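You operate a simulated robot arm through the tools that you are given. There is no shell and no other tool.

The job below is to be done with a simulated robot arm. You get a single attempt, and the scene is never put back.

TASK
Unplug the vacuum, then swap the clogged filter for the white one.
Fine: lay the plug and the old filter on the low bench.
Where things are to end (x, y in the base frame): black plug within 0.06 m of [2.31, -2.28]; teal filter within 0.06 m of [2.18, -2.31].
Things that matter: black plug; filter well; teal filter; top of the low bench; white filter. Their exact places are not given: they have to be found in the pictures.

The check looks at the end state, three seconds after you hand in, the way a careful person would. Anything else that was tipped, shoved, dropped, spilled or broken makes it a failure.

THE ROBOT
A 7-joint arm with a two-finger parallel gripper on a trunk, on a base that moves. Base frame: it is fixed to the floor where the robot stands at the start and does not move with it; the origin is under the middle of the robot, x ahead of it, y to its left, z up. Units: m, degrees, N and s.
With the tool pointing down near the work surface it reaches from about 0.28 to 0.72 m from the robot's upright axis, wherever it stands. Its first joint turns from -166.0 to 166.0 degrees. Places, roughly: black plug (3x3x5 cm) [2.5, -2.1, 0.9]; filter well [2.7, -2.2, 1.2]; teal filter [2.75, -2.25, 1.25]; top of the low bench [2, -2.4, 0.4]; white filter [2, -2.25, 0.5]. Payload 1.57 kg.
Tool frame: the origin (TCP) lies between the finger pads and is the grasp point; the fingertips stand 0.03 m ahead of it; z points along the fingers, y is the line along which they close. Largest opening 0.08 m; finger width 0.017, thickness 0.012; the body of the gripper, 0.04 by 0.082 m, starts 0.08 m behind the TCP.
Orientation is that of the tool frame in the base frame, as a unit quaternion [x, y, z, w]. With the fingers straight down and closing along the base's y, the tool's x points along the base's -x, its y along +y and its z along -z.

THE INTERFACE
- The arm moves only by the tool play_rows. Its argument "plan" is a list that holds one entry, the list of rows, each a list of 7 numbers: the shift along the tool's x, y, z in units of 30 mm (1.0 is 30 mm), then the turn, a rotation vector about the tool's x, y, z in units of 5 degrees (1.0 is 5 degrees), then the opening, from 0 (shut) to 1 (fully open). In form: [[[dx, dy, dz, ax, ay, az, fingers], ...]]. A call has 1 to 20 rows; each row shifts and turns the commanded pose from where the row before left it, along the tool's axes as they then stand. A call with a number of a shift or a turn outside -1 to 1 is refused whole. Rows are played at 5 a second. More than 0.05 m and 8.6 degrees between two rows, or a gripper value outside its range, and nothing of the call is played. A pose out of reach is approached as far as the arm can. The call stops where the force on the tool passes 40 N (or 10 N more than at its start, if that is more) or the arm is blocked; 0.2 s more then pass. Each finger travels about 0.072 m/s and halts on what it meets, pressing with about 43 N; the grip force reading is that of the motor and also rises with nothing between the fingers. The clock runs only during rows and for 0.2 s after the last one: add rows that do not move to give the fingers time. It gives the time, the measured TCP pose, the force on the tool (base axes), the opening and the grip force at its end, in the units of the frame above (readings bear some noise), with the torque about the TCP (base axes, N m) and any sound that the robot's microphone picked up.
- Cameras (640 x 400 px; columns grow to the right, rows downward): "scene" is now at [0.0003, 0.1375, 1.4013]; the picture's right is [-0.03, -1.00, 0.00], its down [-0.52, 0.02, -0.86] and it looks along [0.86, -0.03, -0.52] (base axes); focal length 294 px, centre (320, 200). "wrist" rides on the gripper at [0.072, -0.007, -0.122] in the tool frame; the picture's right is [0.09, 1.00, 0.00], its down [-0.84, 0.08, -0.54] and it looks along [-0.54, 0.05, 0.84] (tool axes); focal length 238 px, centre (320, 200).
- capture(camera): a new picture of that camera. No time passes.
- move_column(by): slides the trunk up (or, below 0, down) by that many m; the arm and the scene camera ride with it, the base frame stays. It gives what a move gives, with no picture.
- base_move(legs): drives the robot by 1 to 6 legs, each [ahead, left, turn to the left] in m, m and degrees, along the robot's own axes; the way and the turn of a leg run together, so that a leg with both is an arc; at most 1.5 m and 180 degrees a leg. The arm and the cameras ride along, it lands a little off, and it stops where it bumps. It gives what a move gives.
- turn_head(pan, tilt): turns the head with the scene camera to pan (to the left, within 86 degrees either way) and tilt (down, from -29 to 69), counted from straight ahead of the robot. It gives what a move gives.
- probe_pixels(camera, pixels): for up to 12 pixels [column, row] of the newest picture of that camera ("zoom" is the newest enlarged one), the place [x, y, z] in the base frame of the surface seen there, good to about 0.002 m. No time passes.
- enlarge(camera, box): a new picture of the part [left, top, right, bottom] of that camera's present view, enlarged. No time passes.
- sign_off(): hands the job in; it is judged then, once.

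Open the gripper and draw the arm clear of the work before you hand the job in, unless the task says otherwise.

The tools are called after ">>>" as a command line: name --argument value ..., lists and objects as JSON in quotes. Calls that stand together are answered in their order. play_rows: Moves the arm, as the interface text tells. Its arguments: {"type":"object","properties":{"plan":{"type":"array","items":{"type":"array","items":{"type":"array","items":{"type":"number"}}}}},"required":["plan"]} The other tools are called the same way: move_column (by) moves the trunk up or down; base_move (legs) drives the base; turn_head (pan, tilt) turns the head that bears the scene camera; capture (camera) takes a picture; probe_pixels (camera, pixels) gives the place of the surface under pixels of a picture; enlarge (camera, box) takes an enlarged picture of a part of a camera's view; sign_off () hands the job in.

At the start:

```text
time: 0.0
position: [0.4193, -0.1055, 1.1528]
orientation: [0.0, 1.0, 0.0, 0.0]
ft_force: [-0.1, 0.1, 0.4]
wrist_torque: [0.02, 0.02, 0.02]
gripper_width: 0.0801
grip_force: 0.1
trunk travel left (down, up): [-0.05, 0.065]
robot x, y, heading: [0.0014, -0.0038, -0.1]
head pan, tilt (commanded): [-1.8, 31.1]
```

scene: 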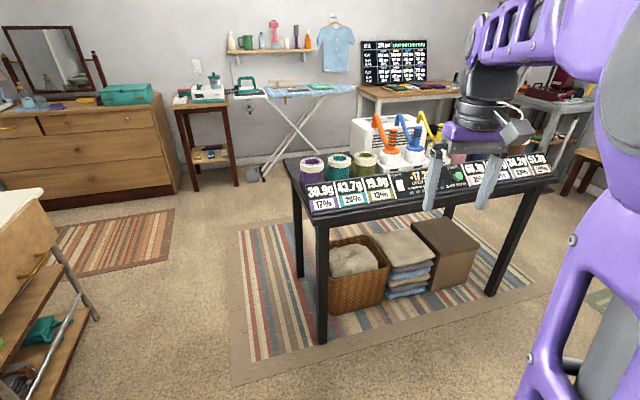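
wrist: 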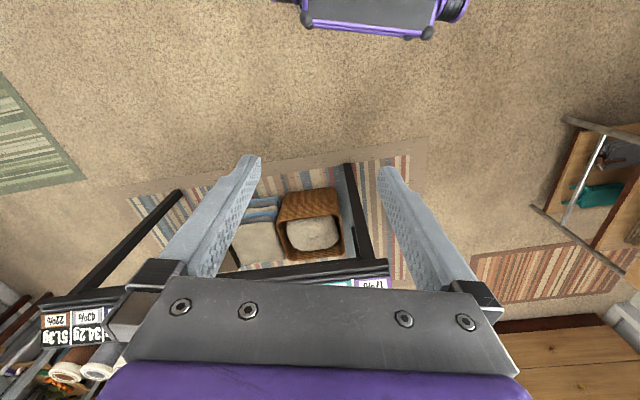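

The start picture shows a table directly ahead and the arm to the right; the work is around [2.5, -2.2], ahead-right. I turn the head to the right to see it.

>>> turn_head --pan -42 --tilt 15

>>> capture --camera "scene"

```text
time: 1.1
position: [0.4201, -0.1055, 1.1525]
orientation: [0.0, 1.0, 0.0, 0.0]
ft_force: [0.3, 0.5, 0.5]
wrist_torque: [0.01, -0.02, -0.01]
gripper_width: 0.0802
grip_force: 0.1
trunk travel left (down, up): [-0.05, 0.065]
robot x, y, heading: [-0.0014, -0.0021, -0.1]
head pan, tilt (commanded): [-42.0, 15.0]
```

```text
taken
```

scene: 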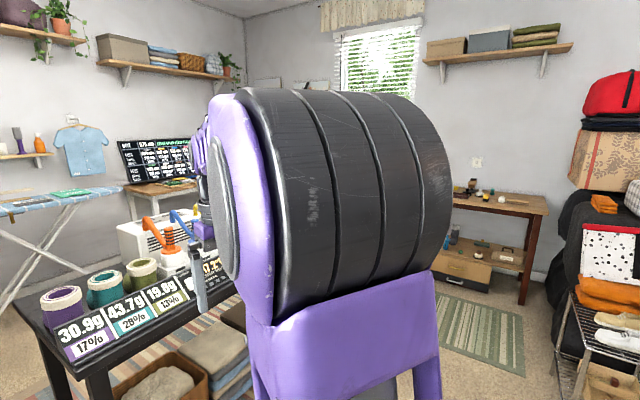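

The shoulder of the arm blocks the middle of the view. I probe floor and furniture points around it to map the free floor.

>>> probe_pixels --camera "scene" --pixels '[[500, 320], [470, 350], [520, 300], [480, 200], [545, 205], [480, 270], [570, 350], [600, 290], [230, 270], [100, 350], [160, 380], [500, 240]]'

>>> turn_head --pan -20 --tilt 20

>>> capture --camera "scene"

```text
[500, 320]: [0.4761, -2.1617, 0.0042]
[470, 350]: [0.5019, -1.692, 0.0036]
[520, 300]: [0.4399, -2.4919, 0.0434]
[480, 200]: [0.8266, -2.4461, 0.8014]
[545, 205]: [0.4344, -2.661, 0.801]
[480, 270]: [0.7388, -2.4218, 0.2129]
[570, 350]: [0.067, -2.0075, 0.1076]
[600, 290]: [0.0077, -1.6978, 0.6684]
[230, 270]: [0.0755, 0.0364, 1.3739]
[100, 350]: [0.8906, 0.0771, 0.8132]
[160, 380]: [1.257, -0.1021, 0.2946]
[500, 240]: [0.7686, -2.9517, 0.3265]
```

```text
time: 1.9
position: [0.4185, -0.105, 1.1512]
orientation: [0.0, 1.0, 0.0, 0.001]
ft_force: [0.4, 0.3, -0.4]
wrist_torque: [-0.04, 0.01, 0.01]
gripper_width: 0.0802
grip_force: 0.0
trunk travel left (down, up): [-0.05, 0.065]
robot x, y, heading: [0.0049, 0.0023, 0.4]
head pan, tilt (commanded): [-20.0, 20.0]
```

```text
taken
```

scene: 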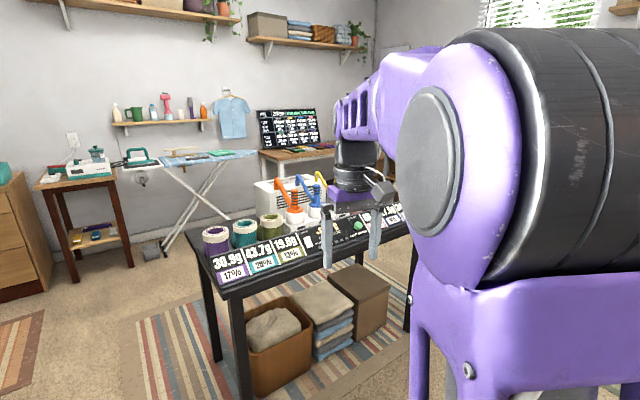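

The table ahead spans roughly from (0.9, 0.1) to (1.2, -0.95); the arm hides the far right corner. I turn the robot itself to the right to look straight at the work area.

>>> base_move --legs '[[0, 0, -50]]'

>>> turn_head --pan 8 --tilt 18

>>> capture --camera "scene"

```text
time: 4.7
position: [0.1858, -0.3908, 1.1525]
orientation: [0.425, 0.905, 0.0, 0.0]
ft_force: [0.4, -0.1, -0.1]
wrist_torque: [-0.03, -0.01, 0.01]
gripper_width: 0.0798
grip_force: 0.0
trunk travel left (down, up): [-0.05, 0.065]
robot x, y, heading: [-0.0015, -0.0026, -50.3]
head pan, tilt (commanded): [-20.0, 20.0]
```

```text
time: 5.6
position: [0.1852, -0.3912, 1.152]
orientation: [0.425, 0.905, 0.0, 0.0]
ft_force: [0.3, 0.6, -0.5]
wrist_torque: [-0.01, -0.01, -0.02]
gripper_width: 0.0801
grip_force: 0.2
trunk travel left (down, up): [-0.05, 0.065]
robot x, y, heading: [-0.0003, 0.0039, -50.4]
head pan, tilt (commanded): [8.0, 18.0]
```

```text
taken
```

scene: 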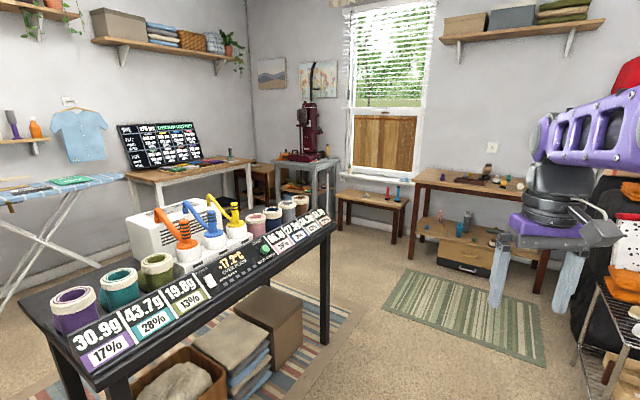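

Now the work corner is visible: a red vacuum on a grey bench at (310,130), the low bench with items at (372,200), and a side table at (470,190). I probe these and enlarge the corner.

>>> probe_pixels --camera "scene" --pixels '[[310, 130], [310, 160], [372, 198], [342, 230], [398, 235], [340, 195], [405, 200], [340, 165], [545, 355], [410, 260], [325, 345], [330, 220]]'

>>> enlarge --camera "scene" --box '[240, 70, 440, 260]'

```text
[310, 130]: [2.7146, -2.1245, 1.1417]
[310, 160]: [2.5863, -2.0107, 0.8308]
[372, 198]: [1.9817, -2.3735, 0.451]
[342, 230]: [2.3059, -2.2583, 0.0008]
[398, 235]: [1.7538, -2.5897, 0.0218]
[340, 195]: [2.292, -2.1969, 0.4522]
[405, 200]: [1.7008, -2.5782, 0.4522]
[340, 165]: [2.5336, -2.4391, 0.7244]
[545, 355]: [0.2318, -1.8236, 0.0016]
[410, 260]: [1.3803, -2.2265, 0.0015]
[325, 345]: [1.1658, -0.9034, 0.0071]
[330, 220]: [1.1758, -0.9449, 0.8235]
```

```text
2.11 times, centred on (340, 165) of scene
```

zoom: 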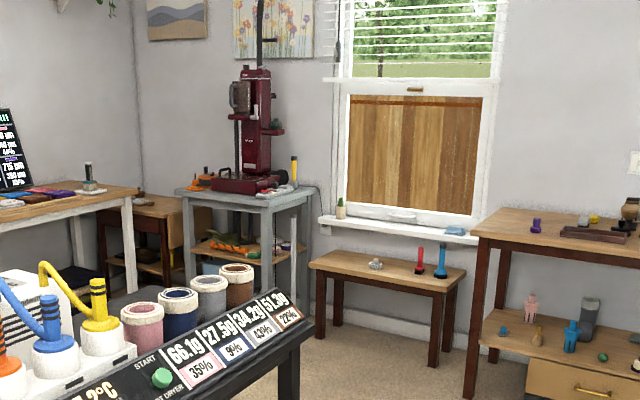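

The low bench top is at z≈0.452 (around (1.98,-2.37)), the vacuum bench at z≈0.83 near (2.59,-2.01), and the table's right corner at (1.18,-0.94). I drive around that corner in two legs, keeping heading -50.

>>> base_move --legs '[[1.382, -0.376, 0]]'

>>> capture --camera "scene"

```text
time: 12.7
position: [0.7811, -1.6972, 1.1531]
orientation: [0.423, 0.906, -0.001, 0.0]
ft_force: [-0.7, 1.2, -0.2]
wrist_torque: [-0.02, 0.02, -0.02]
gripper_width: 0.0801
grip_force: 0.0
trunk travel left (down, up): [-0.05, 0.065]
robot x, y, heading: [0.5954, -1.3076, -50.1]
head pan, tilt (commanded): [8.0, 18.0]
```

```text
taken
```

scene: 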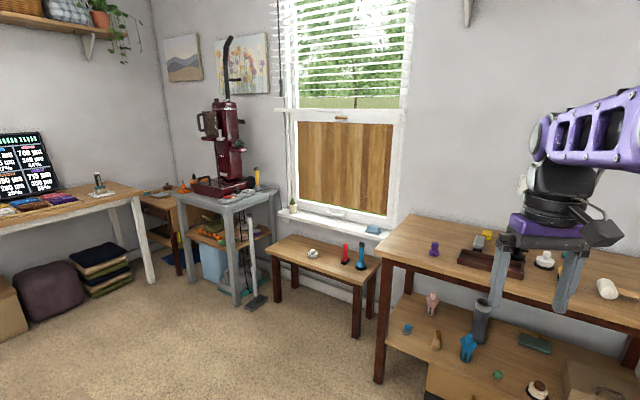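

The way ahead is clear carpet; a small black thing lies on the floor at (257,302). I probe the key furniture corners and that object.

>>> probe_pixels --camera "scene" --pixels '[[257, 302], [236, 305], [357, 335], [278, 300], [381, 381], [268, 252], [358, 283], [382, 262], [235, 208], [180, 200], [276, 190], [225, 130]]'

>>> enlarge --camera "scene" --box '[150, 90, 400, 330]'

```text
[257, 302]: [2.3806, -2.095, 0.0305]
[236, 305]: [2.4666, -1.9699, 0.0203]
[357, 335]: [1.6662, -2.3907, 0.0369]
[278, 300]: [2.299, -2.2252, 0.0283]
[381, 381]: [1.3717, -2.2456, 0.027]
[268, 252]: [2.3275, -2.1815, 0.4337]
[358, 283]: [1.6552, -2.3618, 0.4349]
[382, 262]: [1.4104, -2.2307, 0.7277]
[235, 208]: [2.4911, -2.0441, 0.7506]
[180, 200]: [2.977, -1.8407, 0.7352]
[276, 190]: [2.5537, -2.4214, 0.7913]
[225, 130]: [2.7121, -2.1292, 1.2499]
```

```text
1.67 times, centred on (275, 210) of scene
```

zoom: 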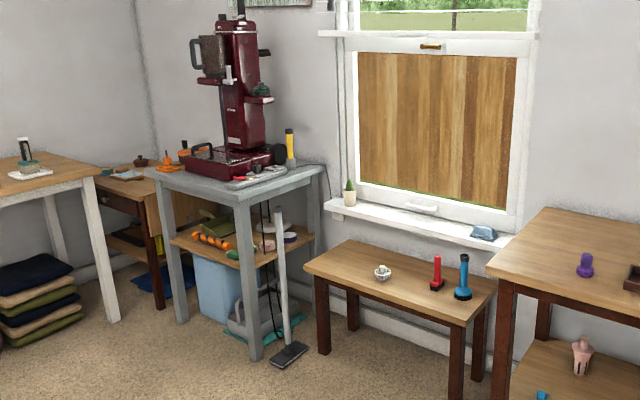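

The low bench front edge runs (2.33,-2.18)→(1.66,-2.36), and the vacuum wand head sits at (2.38,-2.09) on the floor. I drive closer to about (1.5,-1.55) and look again.

>>> base_move --legs '[[0.79, 0.55, 0], [0, 0, 20]]'

>>> turn_head --pan 0 --tilt 22

>>> capture --camera "scene"

>>> enlarge --camera "scene" --box '[200, 40, 400, 240]'

```text
time: 19.7
position: [1.8507, -1.869, 1.152]
orientation: [0.26, 0.966, 0.0, -0.001]
ft_force: [0.2, -0.2, -0.8]
wrist_torque: [-0.01, -0.01, 0.0]
gripper_width: 0.08
grip_force: 0.2
trunk travel left (down, up): [-0.05, 0.065]
robot x, y, heading: [1.5385, -1.567, -30.0]
head pan, tilt (commanded): [8.0, 18.0]
```

```text
time: 20.4
position: [1.8497, -1.8693, 1.1537]
orientation: [0.259, 0.966, -0.001, 0.0]
ft_force: [0.5, -0.3, 0.5]
wrist_torque: [0.01, 0.01, 0.0]
gripper_width: 0.0801
grip_force: 0.0
trunk travel left (down, up): [-0.05, 0.065]
robot x, y, heading: [1.5378, -1.5694, -30.4]
head pan, tilt (commanded): [0.0, 22.0]
```

```text
taken
```

scene: 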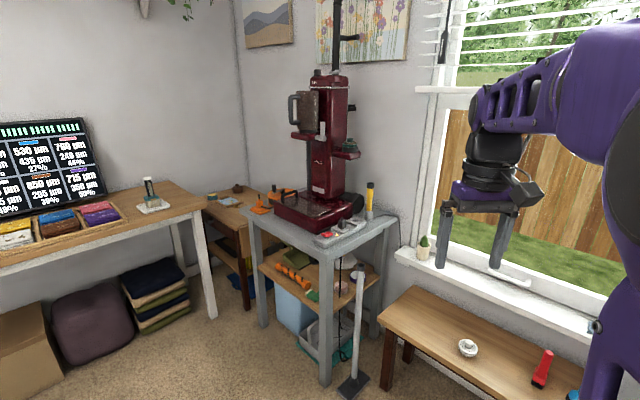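

```text
2.00 times, centred on (300, 140) of scene
```

zoom: 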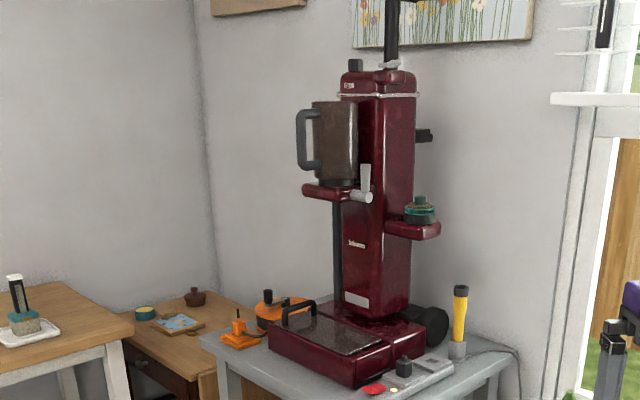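

The teal filter with its knob sits on a red shelf at zoom (420,210), and a black plug sits in a strip at zoom (403,367). I enlarge both and the low bench items.

>>> enlarge --camera "scene" --box '[300, 180, 400, 250]'

>>> probe_pixels --camera "zoom" --pixels '[[100, 300], [200, 300], [300, 350], [250, 250], [320, 200], [400, 200]]'

>>> enlarge --camera "scene" --box '[320, 120, 380, 170]'

>>> enlarge --camera "scene" --box '[400, 300, 600, 400]'

```text
5.71 times, centred on (350, 215) of scene
```

zoom: 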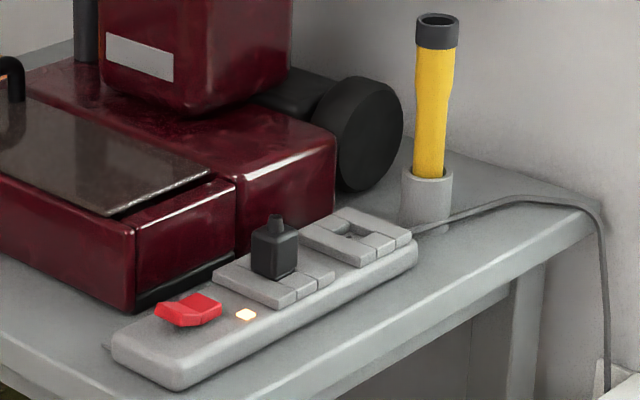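

```text
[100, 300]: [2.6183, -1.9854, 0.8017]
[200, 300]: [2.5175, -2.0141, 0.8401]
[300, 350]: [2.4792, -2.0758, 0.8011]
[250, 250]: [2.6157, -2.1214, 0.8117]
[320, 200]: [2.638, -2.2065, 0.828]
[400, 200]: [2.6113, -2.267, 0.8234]
```

```text
8.00 times, centred on (350, 145) of scene
```

zoom: 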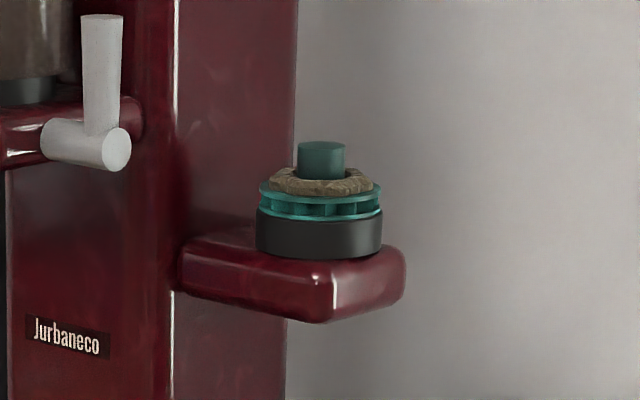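

```text
3.20 times, centred on (500, 350) of scene
```

zoom: 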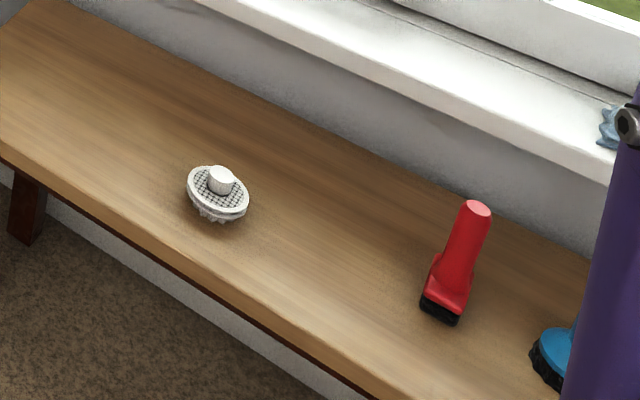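

The white filter stands on the bench at zoom (218,195) with a knob on top, apparently the same shape as the teal one. I probe it here, then go back to the filter and plug zooms for accurate positions.

>>> probe_pixels --camera "zoom" --pixels '[[222, 175], [222, 188], [192, 180], [245, 205], [205, 172], [215, 212], [215, 219], [160, 240], [300, 200], [460, 215], [440, 315], [400, 380]]'

>>> enlarge --camera "scene" --box '[320, 120, 380, 170]'

>>> probe_pixels --camera "zoom" --pixels '[[322, 145], [322, 165], [300, 165], [343, 165], [322, 192], [322, 210], [262, 200], [380, 200], [320, 240], [320, 275], [395, 265], [220, 160]]'

>>> enlarge --camera "scene" --box '[300, 180, 400, 250]'

>>> probe_pixels --camera "zoom" --pixels '[[276, 218], [272, 234], [265, 255], [288, 255], [272, 280], [290, 297], [330, 275], [220, 278], [180, 310], [245, 315], [150, 360], [360, 240]]'

```text
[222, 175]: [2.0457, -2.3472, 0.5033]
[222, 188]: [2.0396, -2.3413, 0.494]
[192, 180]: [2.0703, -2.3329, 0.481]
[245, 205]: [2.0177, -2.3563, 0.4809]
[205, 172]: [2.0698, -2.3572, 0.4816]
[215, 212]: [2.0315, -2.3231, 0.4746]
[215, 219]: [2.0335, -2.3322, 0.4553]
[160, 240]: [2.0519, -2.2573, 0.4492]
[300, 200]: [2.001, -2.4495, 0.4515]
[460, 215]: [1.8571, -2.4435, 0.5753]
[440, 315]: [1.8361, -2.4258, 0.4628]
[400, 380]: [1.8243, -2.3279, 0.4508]
```

```text
8.00 times, centred on (350, 145) of scene
```

zoom: 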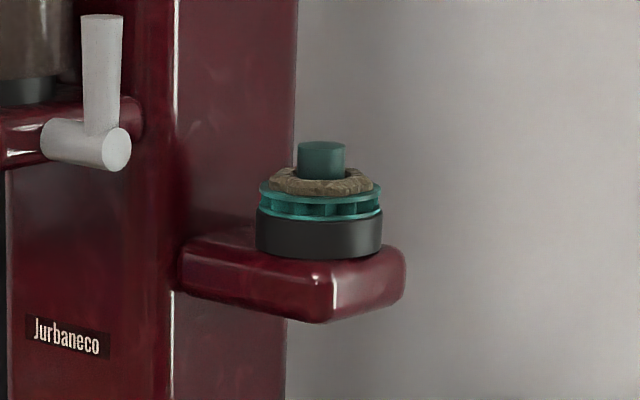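

```text
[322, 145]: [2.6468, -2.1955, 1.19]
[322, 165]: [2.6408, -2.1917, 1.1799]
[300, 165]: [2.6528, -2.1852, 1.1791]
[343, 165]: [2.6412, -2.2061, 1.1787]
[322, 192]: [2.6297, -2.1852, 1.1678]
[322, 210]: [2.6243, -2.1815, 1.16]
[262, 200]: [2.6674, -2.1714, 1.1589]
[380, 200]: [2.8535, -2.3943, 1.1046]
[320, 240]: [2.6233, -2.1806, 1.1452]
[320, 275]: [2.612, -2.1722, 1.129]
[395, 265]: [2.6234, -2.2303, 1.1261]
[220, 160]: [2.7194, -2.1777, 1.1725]
```

```text
5.71 times, centred on (350, 215) of scene
```

zoom: 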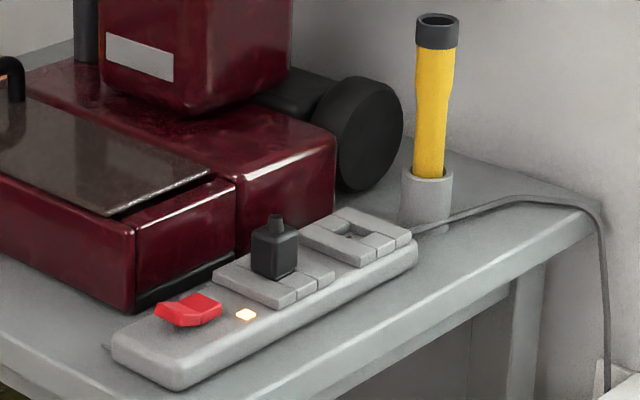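

```text
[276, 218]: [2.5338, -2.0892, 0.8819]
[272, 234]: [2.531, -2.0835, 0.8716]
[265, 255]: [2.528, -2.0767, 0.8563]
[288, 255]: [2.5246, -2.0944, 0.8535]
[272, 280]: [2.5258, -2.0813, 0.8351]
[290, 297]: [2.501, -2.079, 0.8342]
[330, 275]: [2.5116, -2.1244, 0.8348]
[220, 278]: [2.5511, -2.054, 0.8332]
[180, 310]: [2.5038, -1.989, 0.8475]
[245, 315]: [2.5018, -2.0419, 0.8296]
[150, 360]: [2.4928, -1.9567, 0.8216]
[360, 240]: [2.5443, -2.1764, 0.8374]
```

I have rough poses: plug top (2.53,-2.09,0.882), teal knob top (2.645,-2.195,1.19), white knob top (2.043,-2.345,0.503). I probe the vacuum column faces and shelf to learn its orientation and clearance.

>>> enlarge --camera "scene" --box '[280, 60, 380, 210]'

>>> enlarge --camera "scene" --box '[320, 120, 380, 170]'

>>> probe_pixels --camera "zoom" --pixels '[[60, 250], [155, 220], [155, 80], [200, 60], [285, 60], [240, 120], [190, 260], [315, 285], [400, 255], [310, 318], [230, 250], [190, 245]]'

```text
2.67 times, centred on (330, 135) of scene
```

zoom: 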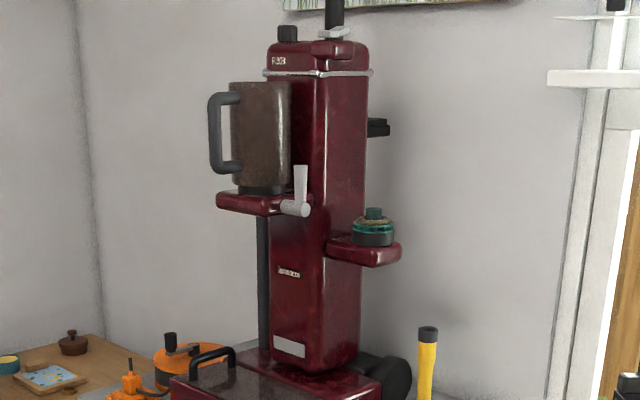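

```text
8.00 times, centred on (350, 145) of scene
```

zoom: 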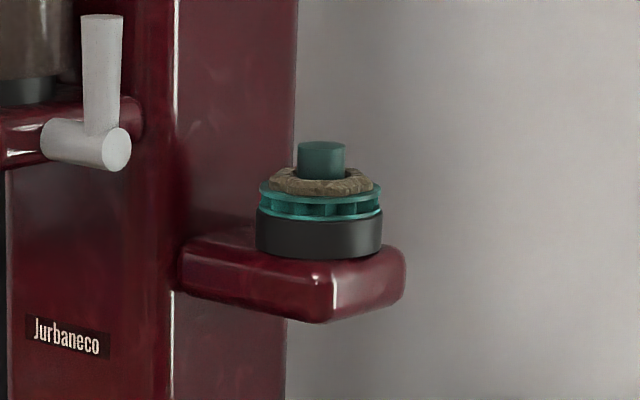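

```text
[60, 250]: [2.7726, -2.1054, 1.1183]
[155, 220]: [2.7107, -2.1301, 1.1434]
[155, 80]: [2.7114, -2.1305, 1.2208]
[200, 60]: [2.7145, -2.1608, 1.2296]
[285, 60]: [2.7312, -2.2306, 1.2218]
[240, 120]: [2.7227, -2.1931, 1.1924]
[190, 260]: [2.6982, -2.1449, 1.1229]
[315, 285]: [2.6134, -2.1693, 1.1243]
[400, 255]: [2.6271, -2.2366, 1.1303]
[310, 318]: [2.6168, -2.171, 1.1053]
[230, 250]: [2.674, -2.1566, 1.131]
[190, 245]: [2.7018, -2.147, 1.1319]
```

The column's side face is 73 mm from the filter axis, so a straight-down grip of the knob will clear it. Before driving in, I look down at my own base to learn its footprint.

>>> turn_head --pan 0 --tilt 69

>>> capture --camera "scene"

```text
time: 21.5
position: [1.8497, -1.8693, 1.153]
orientation: [0.26, 0.966, 0.0, 0.0]
ft_force: [0.6, 0.2, -0.1]
wrist_torque: [0.06, -0.03, 0.0]
gripper_width: 0.0802
grip_force: 0.0
trunk travel left (down, up): [-0.05, 0.065]
robot x, y, heading: [1.5404, -1.5658, -30.2]
head pan, tilt (commanded): [0.0, 68.8]
```

```text
taken
```

scene: 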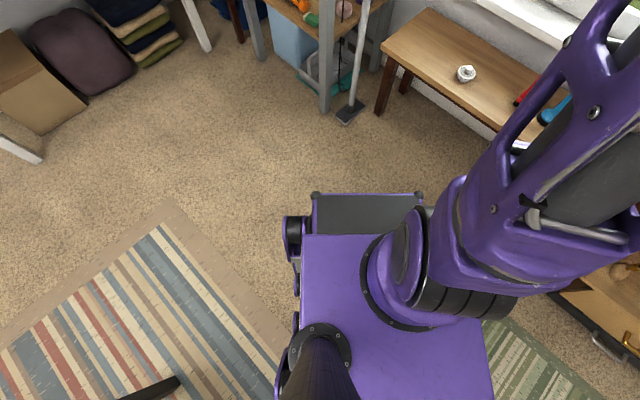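

The base is visible with its front edge at about (370,193) and left wheel at (293,238). I probe its outline.

>>> probe_pixels --camera "scene" --pixels '[[316, 195], [420, 195], [370, 195], [290, 225], [292, 250], [290, 380], [302, 300], [346, 115], [330, 105], [366, 5], [385, 110], [358, 40]]'

```text
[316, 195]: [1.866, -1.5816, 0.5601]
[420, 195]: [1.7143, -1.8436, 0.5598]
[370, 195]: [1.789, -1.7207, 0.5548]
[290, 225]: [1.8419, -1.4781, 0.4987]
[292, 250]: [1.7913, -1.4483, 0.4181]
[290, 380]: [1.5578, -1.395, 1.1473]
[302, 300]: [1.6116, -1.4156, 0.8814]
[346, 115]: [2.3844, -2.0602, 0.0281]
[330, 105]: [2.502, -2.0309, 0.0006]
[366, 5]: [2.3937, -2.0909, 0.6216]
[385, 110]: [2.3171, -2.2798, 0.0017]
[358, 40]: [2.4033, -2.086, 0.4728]
```

The base footprint reaches 0.29 m ahead and about ±0.23 m sideways; the wand stands at about (2.39,-2.08). Standing at about (2.15,-1.705) heading -50 keeps ≥0.14 m clearance and all targets within 0.72 m, so I drive there.

>>> base_move --legs '[[0, 0, -19.8], [0.5, 0.375, 0]]'

>>> turn_head --pan 5 --tilt 30

>>> capture --camera "scene"

>>> capture --camera "wrist"

```text
time: 26.7
position: [2.3201, -2.1079, 1.1522]
orientation: [0.426, 0.905, -0.001, 0.0]
ft_force: [0.6, 0.1, -0.6]
wrist_torque: [-0.03, 0.01, -0.03]
gripper_width: 0.0801
grip_force: 0.0
trunk travel left (down, up): [-0.05, 0.065]
robot x, y, heading: [2.1391, -1.7178, -50.5]
head pan, tilt (commanded): [0.0, 68.8]
```

```text
time: 27.7
position: [2.3201, -2.1077, 1.153]
orientation: [0.426, 0.905, 0.001, 0.0]
ft_force: [0.6, 0.1, 0.5]
wrist_torque: [-0.01, 0.01, -0.01]
gripper_width: 0.08
grip_force: 0.1
trunk travel left (down, up): [-0.05, 0.065]
robot x, y, heading: [2.1376, -1.7141, -50.2]
head pan, tilt (commanded): [5.0, 30.0]
```

```text
taken
```

scene: 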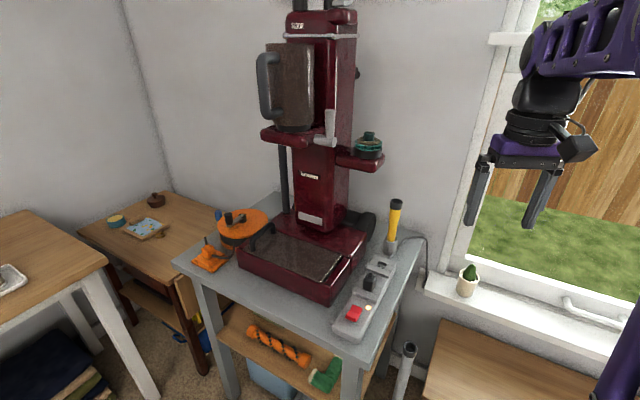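

```text
taken
```

wrist: 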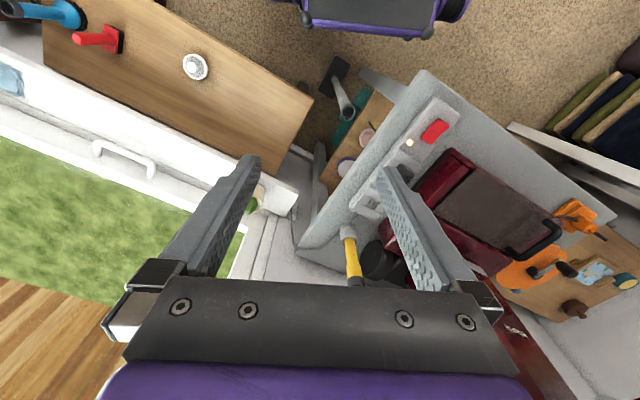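

I am now at (2.138,-1.714), heading -50.2. I enlarge the plug area at (370,285) and filter at (368,147) from this closer view.

>>> enlarge --camera "scene" --box '[330, 240, 410, 340]'

>>> enlarge --camera "scene" --box '[345, 255, 405, 295]'

>>> probe_pixels --camera "zoom" --pixels '[[250, 180], [250, 230], [270, 250], [290, 300], [230, 280], [320, 300], [300, 240], [200, 250], [350, 200], [270, 330], [180, 330], [330, 250]]'

```text
4.00 times, centred on (370, 290) of scene
```

zoom: 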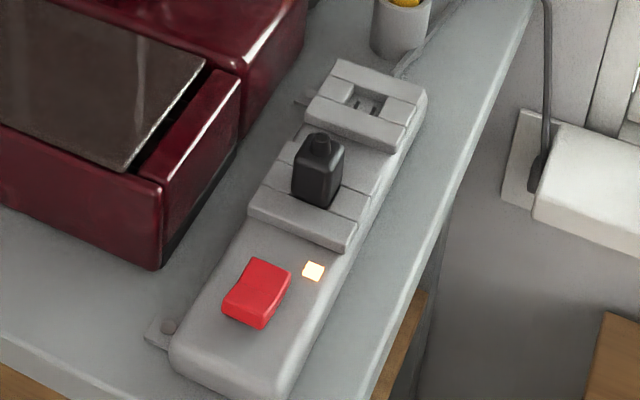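

```text
10.00 times, centred on (375, 275) of scene
```

zoom: 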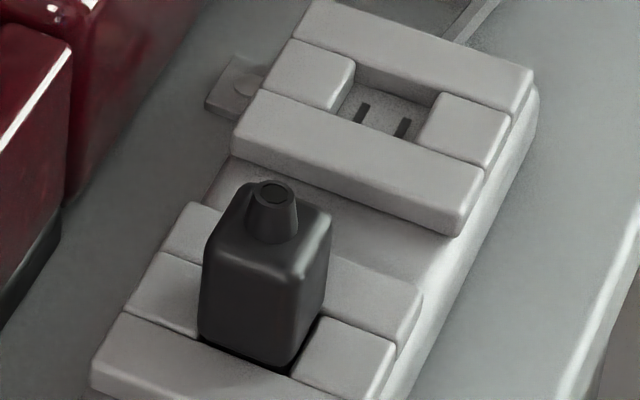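

```text
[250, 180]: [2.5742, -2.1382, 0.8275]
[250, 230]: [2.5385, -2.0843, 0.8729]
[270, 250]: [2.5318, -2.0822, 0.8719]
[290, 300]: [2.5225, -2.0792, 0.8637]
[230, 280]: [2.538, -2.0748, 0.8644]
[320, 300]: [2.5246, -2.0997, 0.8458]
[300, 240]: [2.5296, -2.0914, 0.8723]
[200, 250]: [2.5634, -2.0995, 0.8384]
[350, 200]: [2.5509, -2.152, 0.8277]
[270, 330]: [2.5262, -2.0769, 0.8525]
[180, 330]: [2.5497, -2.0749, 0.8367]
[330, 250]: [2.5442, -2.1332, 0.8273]
```

The plug sits in a recessed socket; its top is at z≈0.873 and the surrounding pads at z≈0.837. I probe more of its edges to get the exact centre and size.

>>> probe_pixels --camera "zoom" --pixels '[[208, 260], [204, 310], [260, 355], [290, 360], [303, 330], [326, 270], [327, 235], [272, 192], [262, 215], [245, 192], [222, 215], [300, 205]]'

>>> enlarge --camera "wrist" --box '[340, 100, 460, 220]'

```text
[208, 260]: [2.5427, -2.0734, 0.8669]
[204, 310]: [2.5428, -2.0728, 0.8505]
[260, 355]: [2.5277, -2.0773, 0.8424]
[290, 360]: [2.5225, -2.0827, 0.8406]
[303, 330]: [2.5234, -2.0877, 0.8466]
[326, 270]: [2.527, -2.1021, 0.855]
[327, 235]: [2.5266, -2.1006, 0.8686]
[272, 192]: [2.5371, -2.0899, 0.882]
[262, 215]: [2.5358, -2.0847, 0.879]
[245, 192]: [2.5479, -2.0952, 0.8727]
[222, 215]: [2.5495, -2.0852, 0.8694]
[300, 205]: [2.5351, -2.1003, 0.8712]
```

```text
3.33 times, centred on (400, 160) of wrist
```

zoom: 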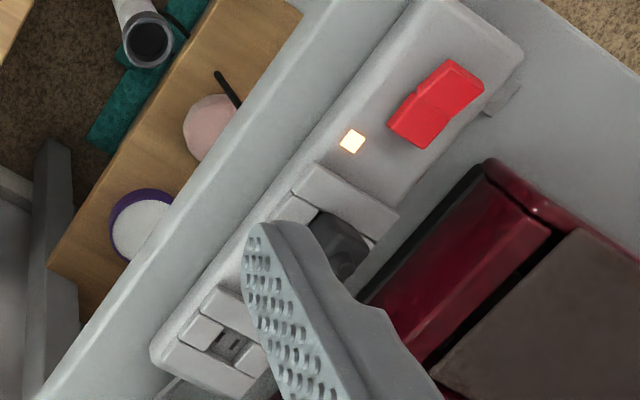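

The plug body is a ~27 mm square centred at about (2.5365,-2.088), aligned with the strip axis (0.228,-0.974). I check how close the vacuum base and other things around it are for the fingers.

>>> enlarge --camera "scene" --box '[320, 220, 400, 290]'

>>> probe_pixels --camera "zoom" --pixels '[[230, 225], [255, 160], [300, 100], [330, 60], [180, 300], [240, 290], [280, 250], [320, 190], [370, 120], [400, 60], [430, 100], [480, 120]]'

>>> enlarge --camera "scene" --box '[320, 50, 400, 190]'

```text
5.71 times, centred on (360, 255) of scene
```

zoom: 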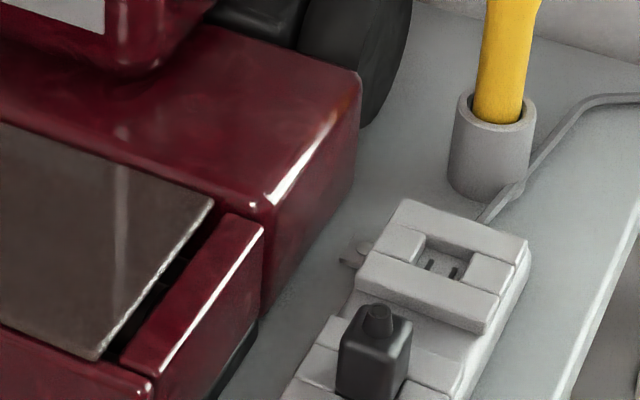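

```text
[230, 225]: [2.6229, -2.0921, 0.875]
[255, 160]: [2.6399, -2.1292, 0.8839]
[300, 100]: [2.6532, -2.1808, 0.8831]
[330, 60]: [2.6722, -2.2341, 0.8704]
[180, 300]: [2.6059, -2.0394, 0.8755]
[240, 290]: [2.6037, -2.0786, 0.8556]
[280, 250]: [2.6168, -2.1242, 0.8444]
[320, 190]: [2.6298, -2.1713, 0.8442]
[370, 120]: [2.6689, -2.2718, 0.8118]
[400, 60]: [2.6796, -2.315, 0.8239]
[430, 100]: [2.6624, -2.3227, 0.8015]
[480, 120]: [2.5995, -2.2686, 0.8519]
```

```text
2.86 times, centred on (360, 120) of scene
```

zoom: 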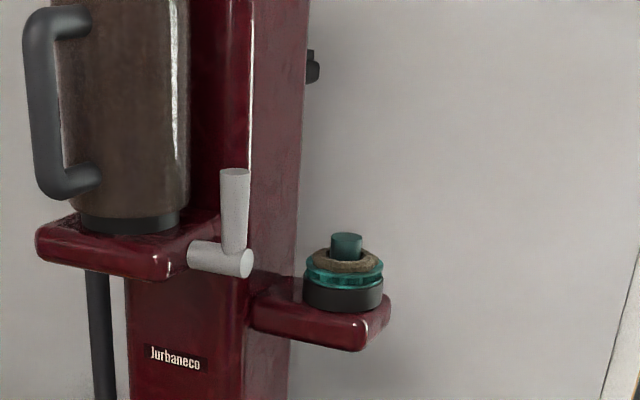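

The vacuum base side face is ~54 mm from the plug and only 0.885 high, so a straight-down grip across the strip (yaw -76.8°) fits. I move over the plug at z 1.15 and turn the tool.

>>> play_rows --plan '[[[-0.588, 0.851, 0, 0, 0, 0, 0.75], [-0.588, 0.851, 0, 0, 0, 0, 0.75], [-0.588, 0.851, 0, 0, 0, 0, 0.75], [-0.588, 0.851, 0, 0, 0, 0, 0.75], [-0.588, 0.851, 0, 0, 0, 0, 0.75], [-0.588, 0.851, 0, 0, 0, 0, 0.75], [-0.588, 0.851, 0, 0, 0, 0, 0.75], [0, 0, 0, 0, 0, 0.887, 0.75], [0, 0, 0, 0, 0, 0.887, 0.75], [0, 0, 0, 0, 0, 0.887, 0.75], [0, 0, 0, 0, 0, 0.887, 0.75], [0, 0, 0, 0, 0, 0.887, 0.75], [0, 0, 0, 0, 0, 0.887, 0.75], [0, 0, 0, 0, 0, 0, 0.75]]]'

>>> capture --camera "wrist"

>>> capture --camera "scene"

```text
time: 30.7
position: [2.5362, -2.0882, 1.1528]
orientation: [0.623, 0.783, 0.0, 0.0]
ft_force: [0.4, 0.1, -0.8]
wrist_torque: [0.02, 0.0, 0.01]
gripper_width: 0.0601
grip_force: 0.0
trunk travel left (down, up): [-0.05, 0.065]
robot x, y, heading: [2.1385, -1.7161, -50.1]
head pan, tilt (commanded): [5.0, 30.0]
```

```text
taken
```

wrist: 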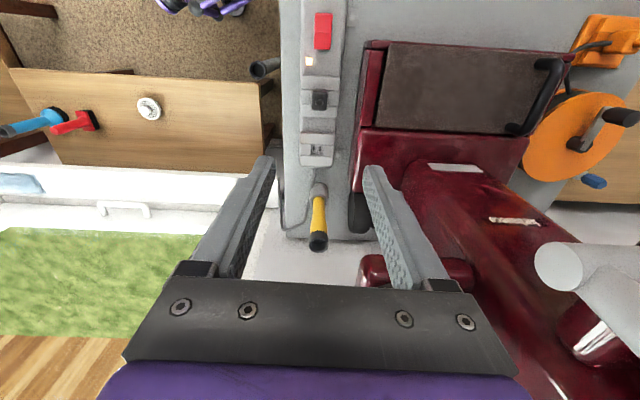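

```text
taken
```

scene: 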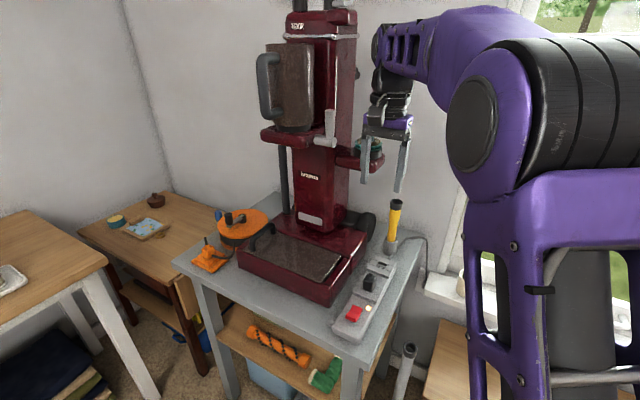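

The tool is exactly above the plug with yaw -77°, and the filter shelf is 0.15 m off to the side. I descend to z≈0.93, just above the plug top, and check.

>>> play_rows --plan '[[[0, 0, 0.928, 0, 0, 0, 0.75], [0, 0, 0.928, 0, 0, 0, 0.75], [0, 0, 0.928, 0, 0, 0, 0.75], [0, 0, 0.928, 0, 0, 0, 0.75], [0, 0, 0.928, 0, 0, 0, 0.75], [0, 0, 0.928, 0, 0, 0, 0.75], [0, 0, 0.928, 0, 0, 0, 0.75], [0, 0, 0.928, 0, 0, 0, 0.75], [0, 0, 0, 0, 0, 0, 0.75]]]'

>>> capture --camera "wrist"

>>> capture --camera "scene"

>>> enlarge --camera "scene" --box '[320, 110, 460, 330]'

```text
time: 32.7
position: [2.5384, -2.089, 0.9306]
orientation: [0.622, 0.783, -0.001, 0.0]
ft_force: [-0.3, 0.5, -0.2]
wrist_torque: [0.03, 0.01, 0.0]
gripper_width: 0.0598
grip_force: 0.0
trunk travel left (down, up): [-0.05, 0.065]
robot x, y, heading: [2.1355, -1.7192, -50.1]
head pan, tilt (commanded): [5.0, 30.0]
```

```text
taken
```

wrist: 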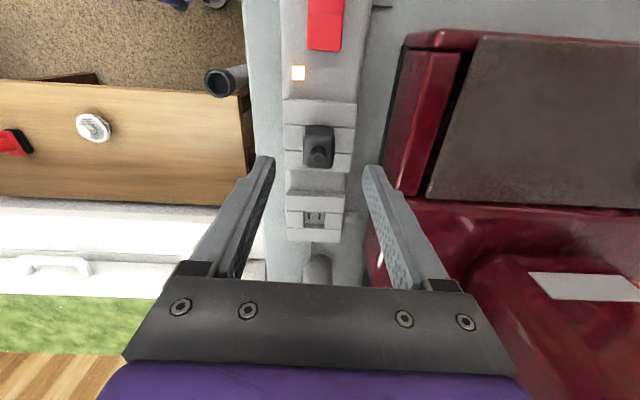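

```text
taken
```

scene: 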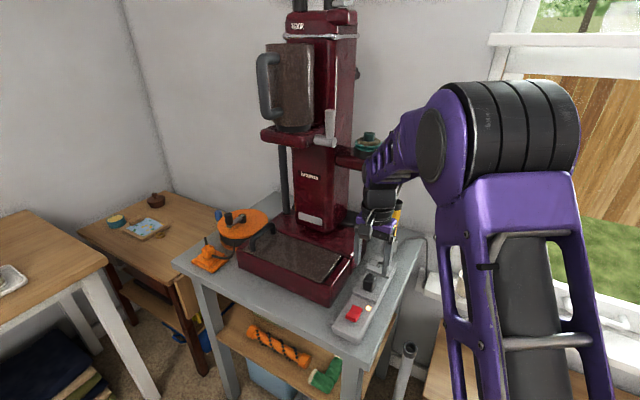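

```text
1.82 times, centred on (390, 220) of scene
```

zoom: 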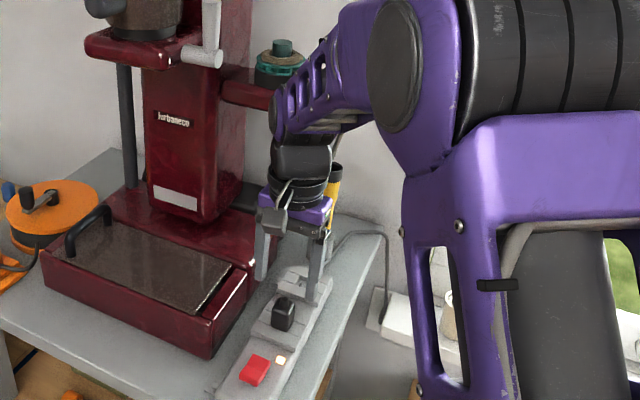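

The view confirms the fingers straddle the strip around the plug at wrist (318,147). I probe the plug in the wrist picture and the wrist-to-shelf clearance in the scene zoom.

>>> probe_pixels --camera "wrist" --pixels '[[320, 150], [320, 160], [308, 140], [330, 140], [306, 130], [332, 130], [319, 127], [305, 165], [333, 165], [345, 120]]'

>>> probe_pixels --camera "zoom" --pixels '[[277, 125], [276, 100], [300, 85], [275, 150], [270, 180], [300, 200], [262, 90], [285, 75], [280, 45], [268, 220], [210, 50], [245, 200]]'

```text
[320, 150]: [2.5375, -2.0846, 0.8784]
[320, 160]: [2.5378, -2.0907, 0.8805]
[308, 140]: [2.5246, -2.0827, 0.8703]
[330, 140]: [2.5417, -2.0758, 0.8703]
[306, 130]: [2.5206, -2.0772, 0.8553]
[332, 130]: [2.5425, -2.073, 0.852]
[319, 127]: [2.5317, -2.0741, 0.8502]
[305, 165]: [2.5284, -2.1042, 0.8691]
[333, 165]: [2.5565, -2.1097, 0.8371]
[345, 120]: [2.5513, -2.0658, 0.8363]
```

```text
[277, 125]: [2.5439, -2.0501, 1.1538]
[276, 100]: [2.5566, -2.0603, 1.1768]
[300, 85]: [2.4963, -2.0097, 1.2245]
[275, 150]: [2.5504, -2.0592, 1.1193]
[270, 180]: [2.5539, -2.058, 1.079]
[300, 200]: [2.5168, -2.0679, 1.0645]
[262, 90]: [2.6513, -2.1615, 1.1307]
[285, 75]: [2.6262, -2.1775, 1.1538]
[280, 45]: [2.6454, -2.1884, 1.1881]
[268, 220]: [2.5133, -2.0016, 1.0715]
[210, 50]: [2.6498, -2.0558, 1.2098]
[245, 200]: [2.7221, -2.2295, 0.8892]
```

The stem measured at (2.5375,-2.0895) matches the TCP within ~1 mm, and the wrist clears the shelf by >0.1 m. I lower to z≈0.872 (fingertips ~5 mm above the pads) and then close.

>>> play_rows --plan '[[[0, 0, 0.651, 0, 0, 0, 0.75], [0, 0, 0.651, 0, 0, 0, 0.75], [0, 0, 0.651, 0, 0, 0, 0.75], [0, 0, 0, 0, 0, 0, 0.75]]]'

>>> capture --camera "wrist"

```text
time: 33.7
position: [2.5362, -2.0887, 0.872]
orientation: [0.623, 0.782, 0.0, 0.0]
ft_force: [-0.1, 0.2, 0.1]
wrist_torque: [-0.01, -0.03, 0.01]
gripper_width: 0.0602
grip_force: 0.1
trunk travel left (down, up): [-0.05, 0.065]
robot x, y, heading: [2.1326, -1.7171, -50.5]
head pan, tilt (commanded): [5.0, 30.0]
```

```text
taken
```

wrist: 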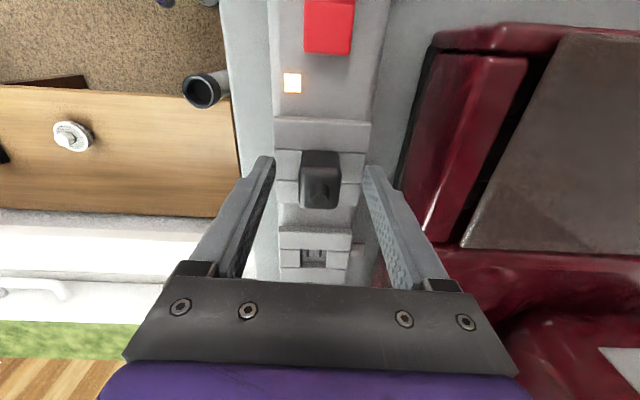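

No contact force and the plug at (320,180) sits centred between the fingers. I close the fingers on it.

>>> play_rows --plan '[[[0, 0, 0, 0, 0, 0, 0.4], [0, 0, 0, 0, 0, 0, 0.2], [0, 0, 0, 0, 0, 0, 0.1], [0, 0, 0, 0, 0, 0, 0.1], [0, 0, 0, 0, 0, 0, 0.1]]]'

>>> capture --camera "wrist"

```text
time: 34.9
position: [2.536, -2.0883, 0.872]
orientation: [0.623, 0.782, 0.0, 0.0]
ft_force: [-0.9, -0.6, 0.3]
wrist_torque: [-0.02, 0.04, 0.26]
gripper_width: 0.025
grip_force: 36.2
trunk travel left (down, up): [-0.05, 0.065]
robot x, y, heading: [2.1353, -1.7152, -50.5]
head pan, tilt (commanded): [5.0, 30.0]
```

```text
taken
```

wrist: 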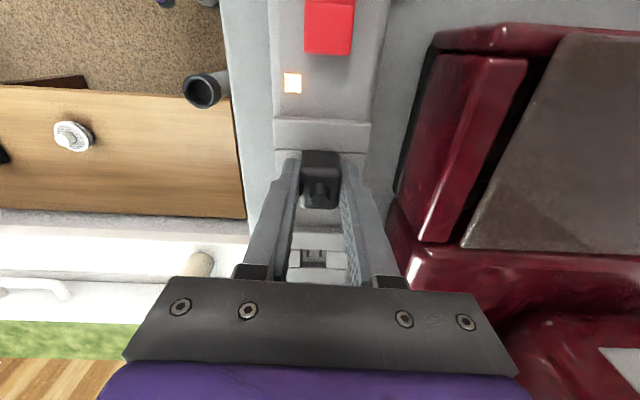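

The plug is gripped (width 25 mm, 36 N). I pull straight up slowly with a full grip.

>>> play_rows --plan '[[[0, 0, 0, 0, 0, 0, 0], [0, 0, -0.1, 0, 0, 0, 0], [0, 0, -0.2, 0, 0, 0, 0], [0, 0, -0.2, 0, 0, 0, 0], [0, 0, -0.3, 0, 0, 0, 0], [0, 0, -0.3, 0, 0, 0, 0], [0, 0, -0.3, 0, 0, 0, 0], [0, 0, 0, 0, 0, 0, 0]]]'

>>> capture --camera "wrist"

>>> enlarge --camera "scene" --box '[330, 200, 430, 320]'

```text
time: 36.7
position: [2.5373, -2.0887, 0.9137]
orientation: [0.623, 0.782, 0.0, 0.001]
ft_force: [-0.5, 0.3, 0.1]
wrist_torque: [-0.02, 0.0, -0.01]
gripper_width: 0.0249
grip_force: 36.2
trunk travel left (down, up): [-0.05, 0.065]
robot x, y, heading: [2.1368, -1.7193, -50.2]
head pan, tilt (commanded): [5.0, 30.0]
```

```text
taken
```

wrist: 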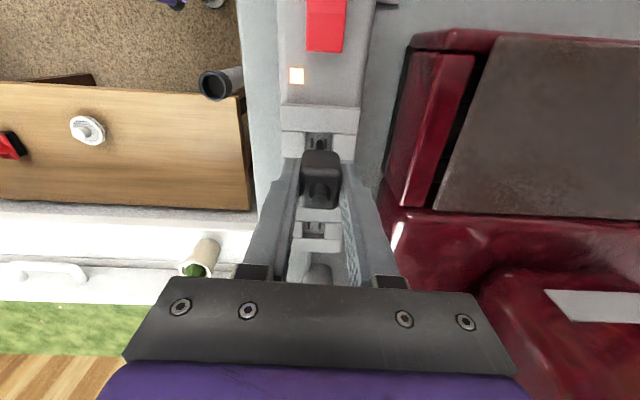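

```text
3.33 times, centred on (380, 260) of scene
```

zoom: 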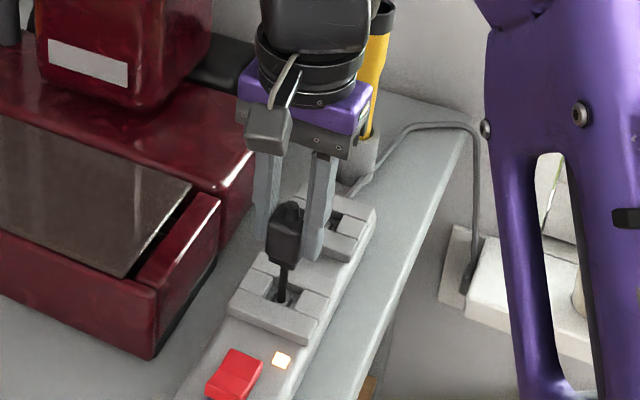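

The plug lifted out with its prongs showing under it at zoom (284,285). I continue up to be fully clear and look at the plug from the scene camera.

>>> play_rows --plan '[[[0, 0, -0.6, 0, 0, 0, 0], [0, 0, -0.8, 0, 0, 0, 0], [0, 0, -0.9, 0, 0, 0, 0], [0, 0, -0.9, 0, 0, 0, 0], [0, 0, -0.9, 0, 0, 0, 0], [0, 0, 0, 0, 0, 0, 0]]]'

>>> capture --camera "scene"

>>> enlarge --camera "scene" --box '[350, 160, 430, 300]'

```text
time: 38.1
position: [2.5368, -2.0878, 1.0377]
orientation: [0.623, 0.782, 0.0, 0.0]
ft_force: [0.4, 0.2, -0.5]
wrist_torque: [-0.02, -0.01, 0.01]
gripper_width: 0.025
grip_force: 36.6
trunk travel left (down, up): [-0.05, 0.065]
robot x, y, heading: [2.1384, -1.7156, -50.6]
head pan, tilt (commanded): [5.0, 30.0]
```

```text
taken
```

scene: 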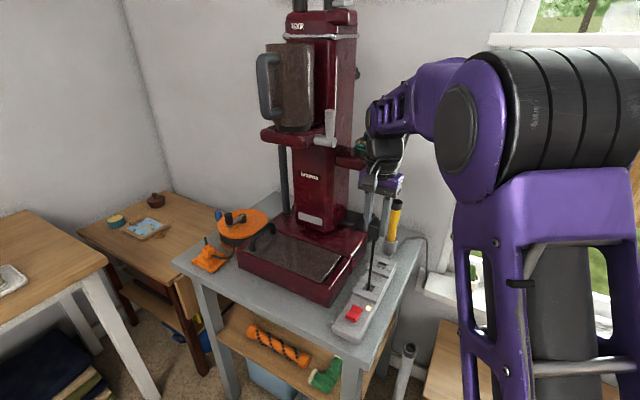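

```text
2.86 times, centred on (390, 230) of scene
```

zoom: 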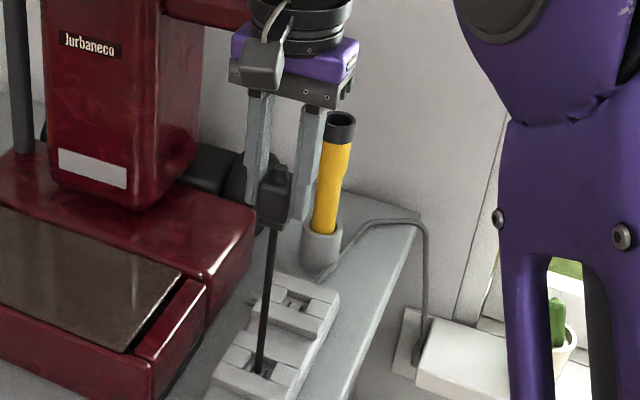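

There is a thin black line from the plug at zoom (270,225) down to the socket at (260,375). I enlarge and probe it to understand what it is.

>>> enlarge --camera "scene" --box '[350, 210, 410, 300]'

>>> probe_pixels --camera "scene" --pixels '[[373, 245], [372, 255], [371, 265], [370, 275], [369, 285], [368, 290], [374, 237]]'

>>> capture --camera "wrist"

```text
4.44 times, centred on (380, 255) of scene
```

zoom: 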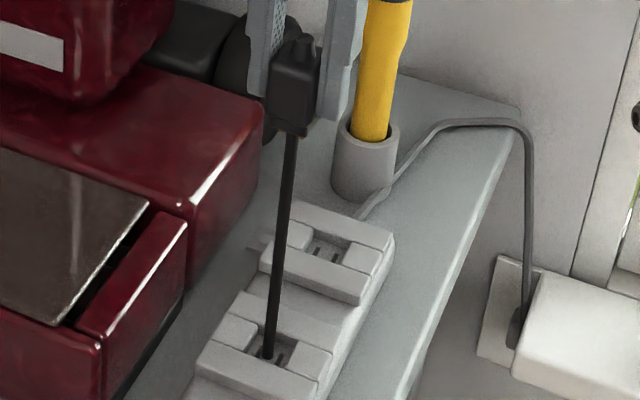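

```text
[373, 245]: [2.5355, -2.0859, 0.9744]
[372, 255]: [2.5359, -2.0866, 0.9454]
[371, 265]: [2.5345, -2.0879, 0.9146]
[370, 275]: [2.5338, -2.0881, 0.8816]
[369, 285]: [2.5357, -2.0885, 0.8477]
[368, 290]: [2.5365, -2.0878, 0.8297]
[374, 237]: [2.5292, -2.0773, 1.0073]
```

```text
taken
```

wrist: 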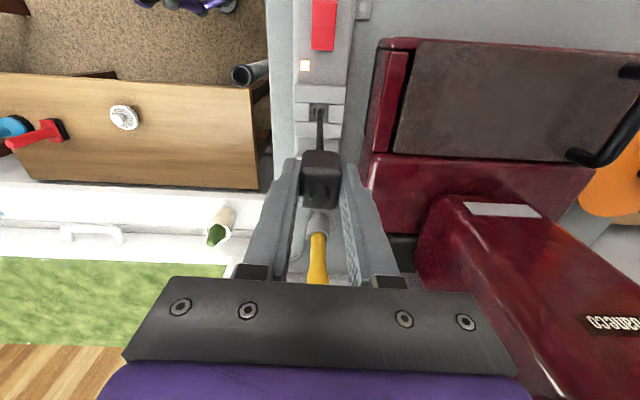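

It is a taut-looking cord line from the socket to the plug with no measurable force; I will watch the force as I carry it. I probe the bench and window sill edges in the wrist view for clearance at the drop spot.

>>> probe_pixels --camera "wrist" --pixels '[[200, 175], [200, 195], [200, 220], [258, 180], [250, 92], [100, 78], [100, 225], [215, 235], [222, 215], [240, 75], [123, 116], [60, 130]]'

```text
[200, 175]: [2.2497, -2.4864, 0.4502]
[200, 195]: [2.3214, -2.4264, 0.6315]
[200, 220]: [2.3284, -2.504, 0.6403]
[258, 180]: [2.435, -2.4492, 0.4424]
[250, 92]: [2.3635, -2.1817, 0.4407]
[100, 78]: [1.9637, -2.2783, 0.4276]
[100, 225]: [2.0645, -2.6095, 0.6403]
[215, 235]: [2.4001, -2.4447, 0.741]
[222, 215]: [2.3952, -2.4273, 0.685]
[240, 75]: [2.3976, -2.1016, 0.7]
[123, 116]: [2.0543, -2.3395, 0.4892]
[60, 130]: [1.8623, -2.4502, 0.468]
```

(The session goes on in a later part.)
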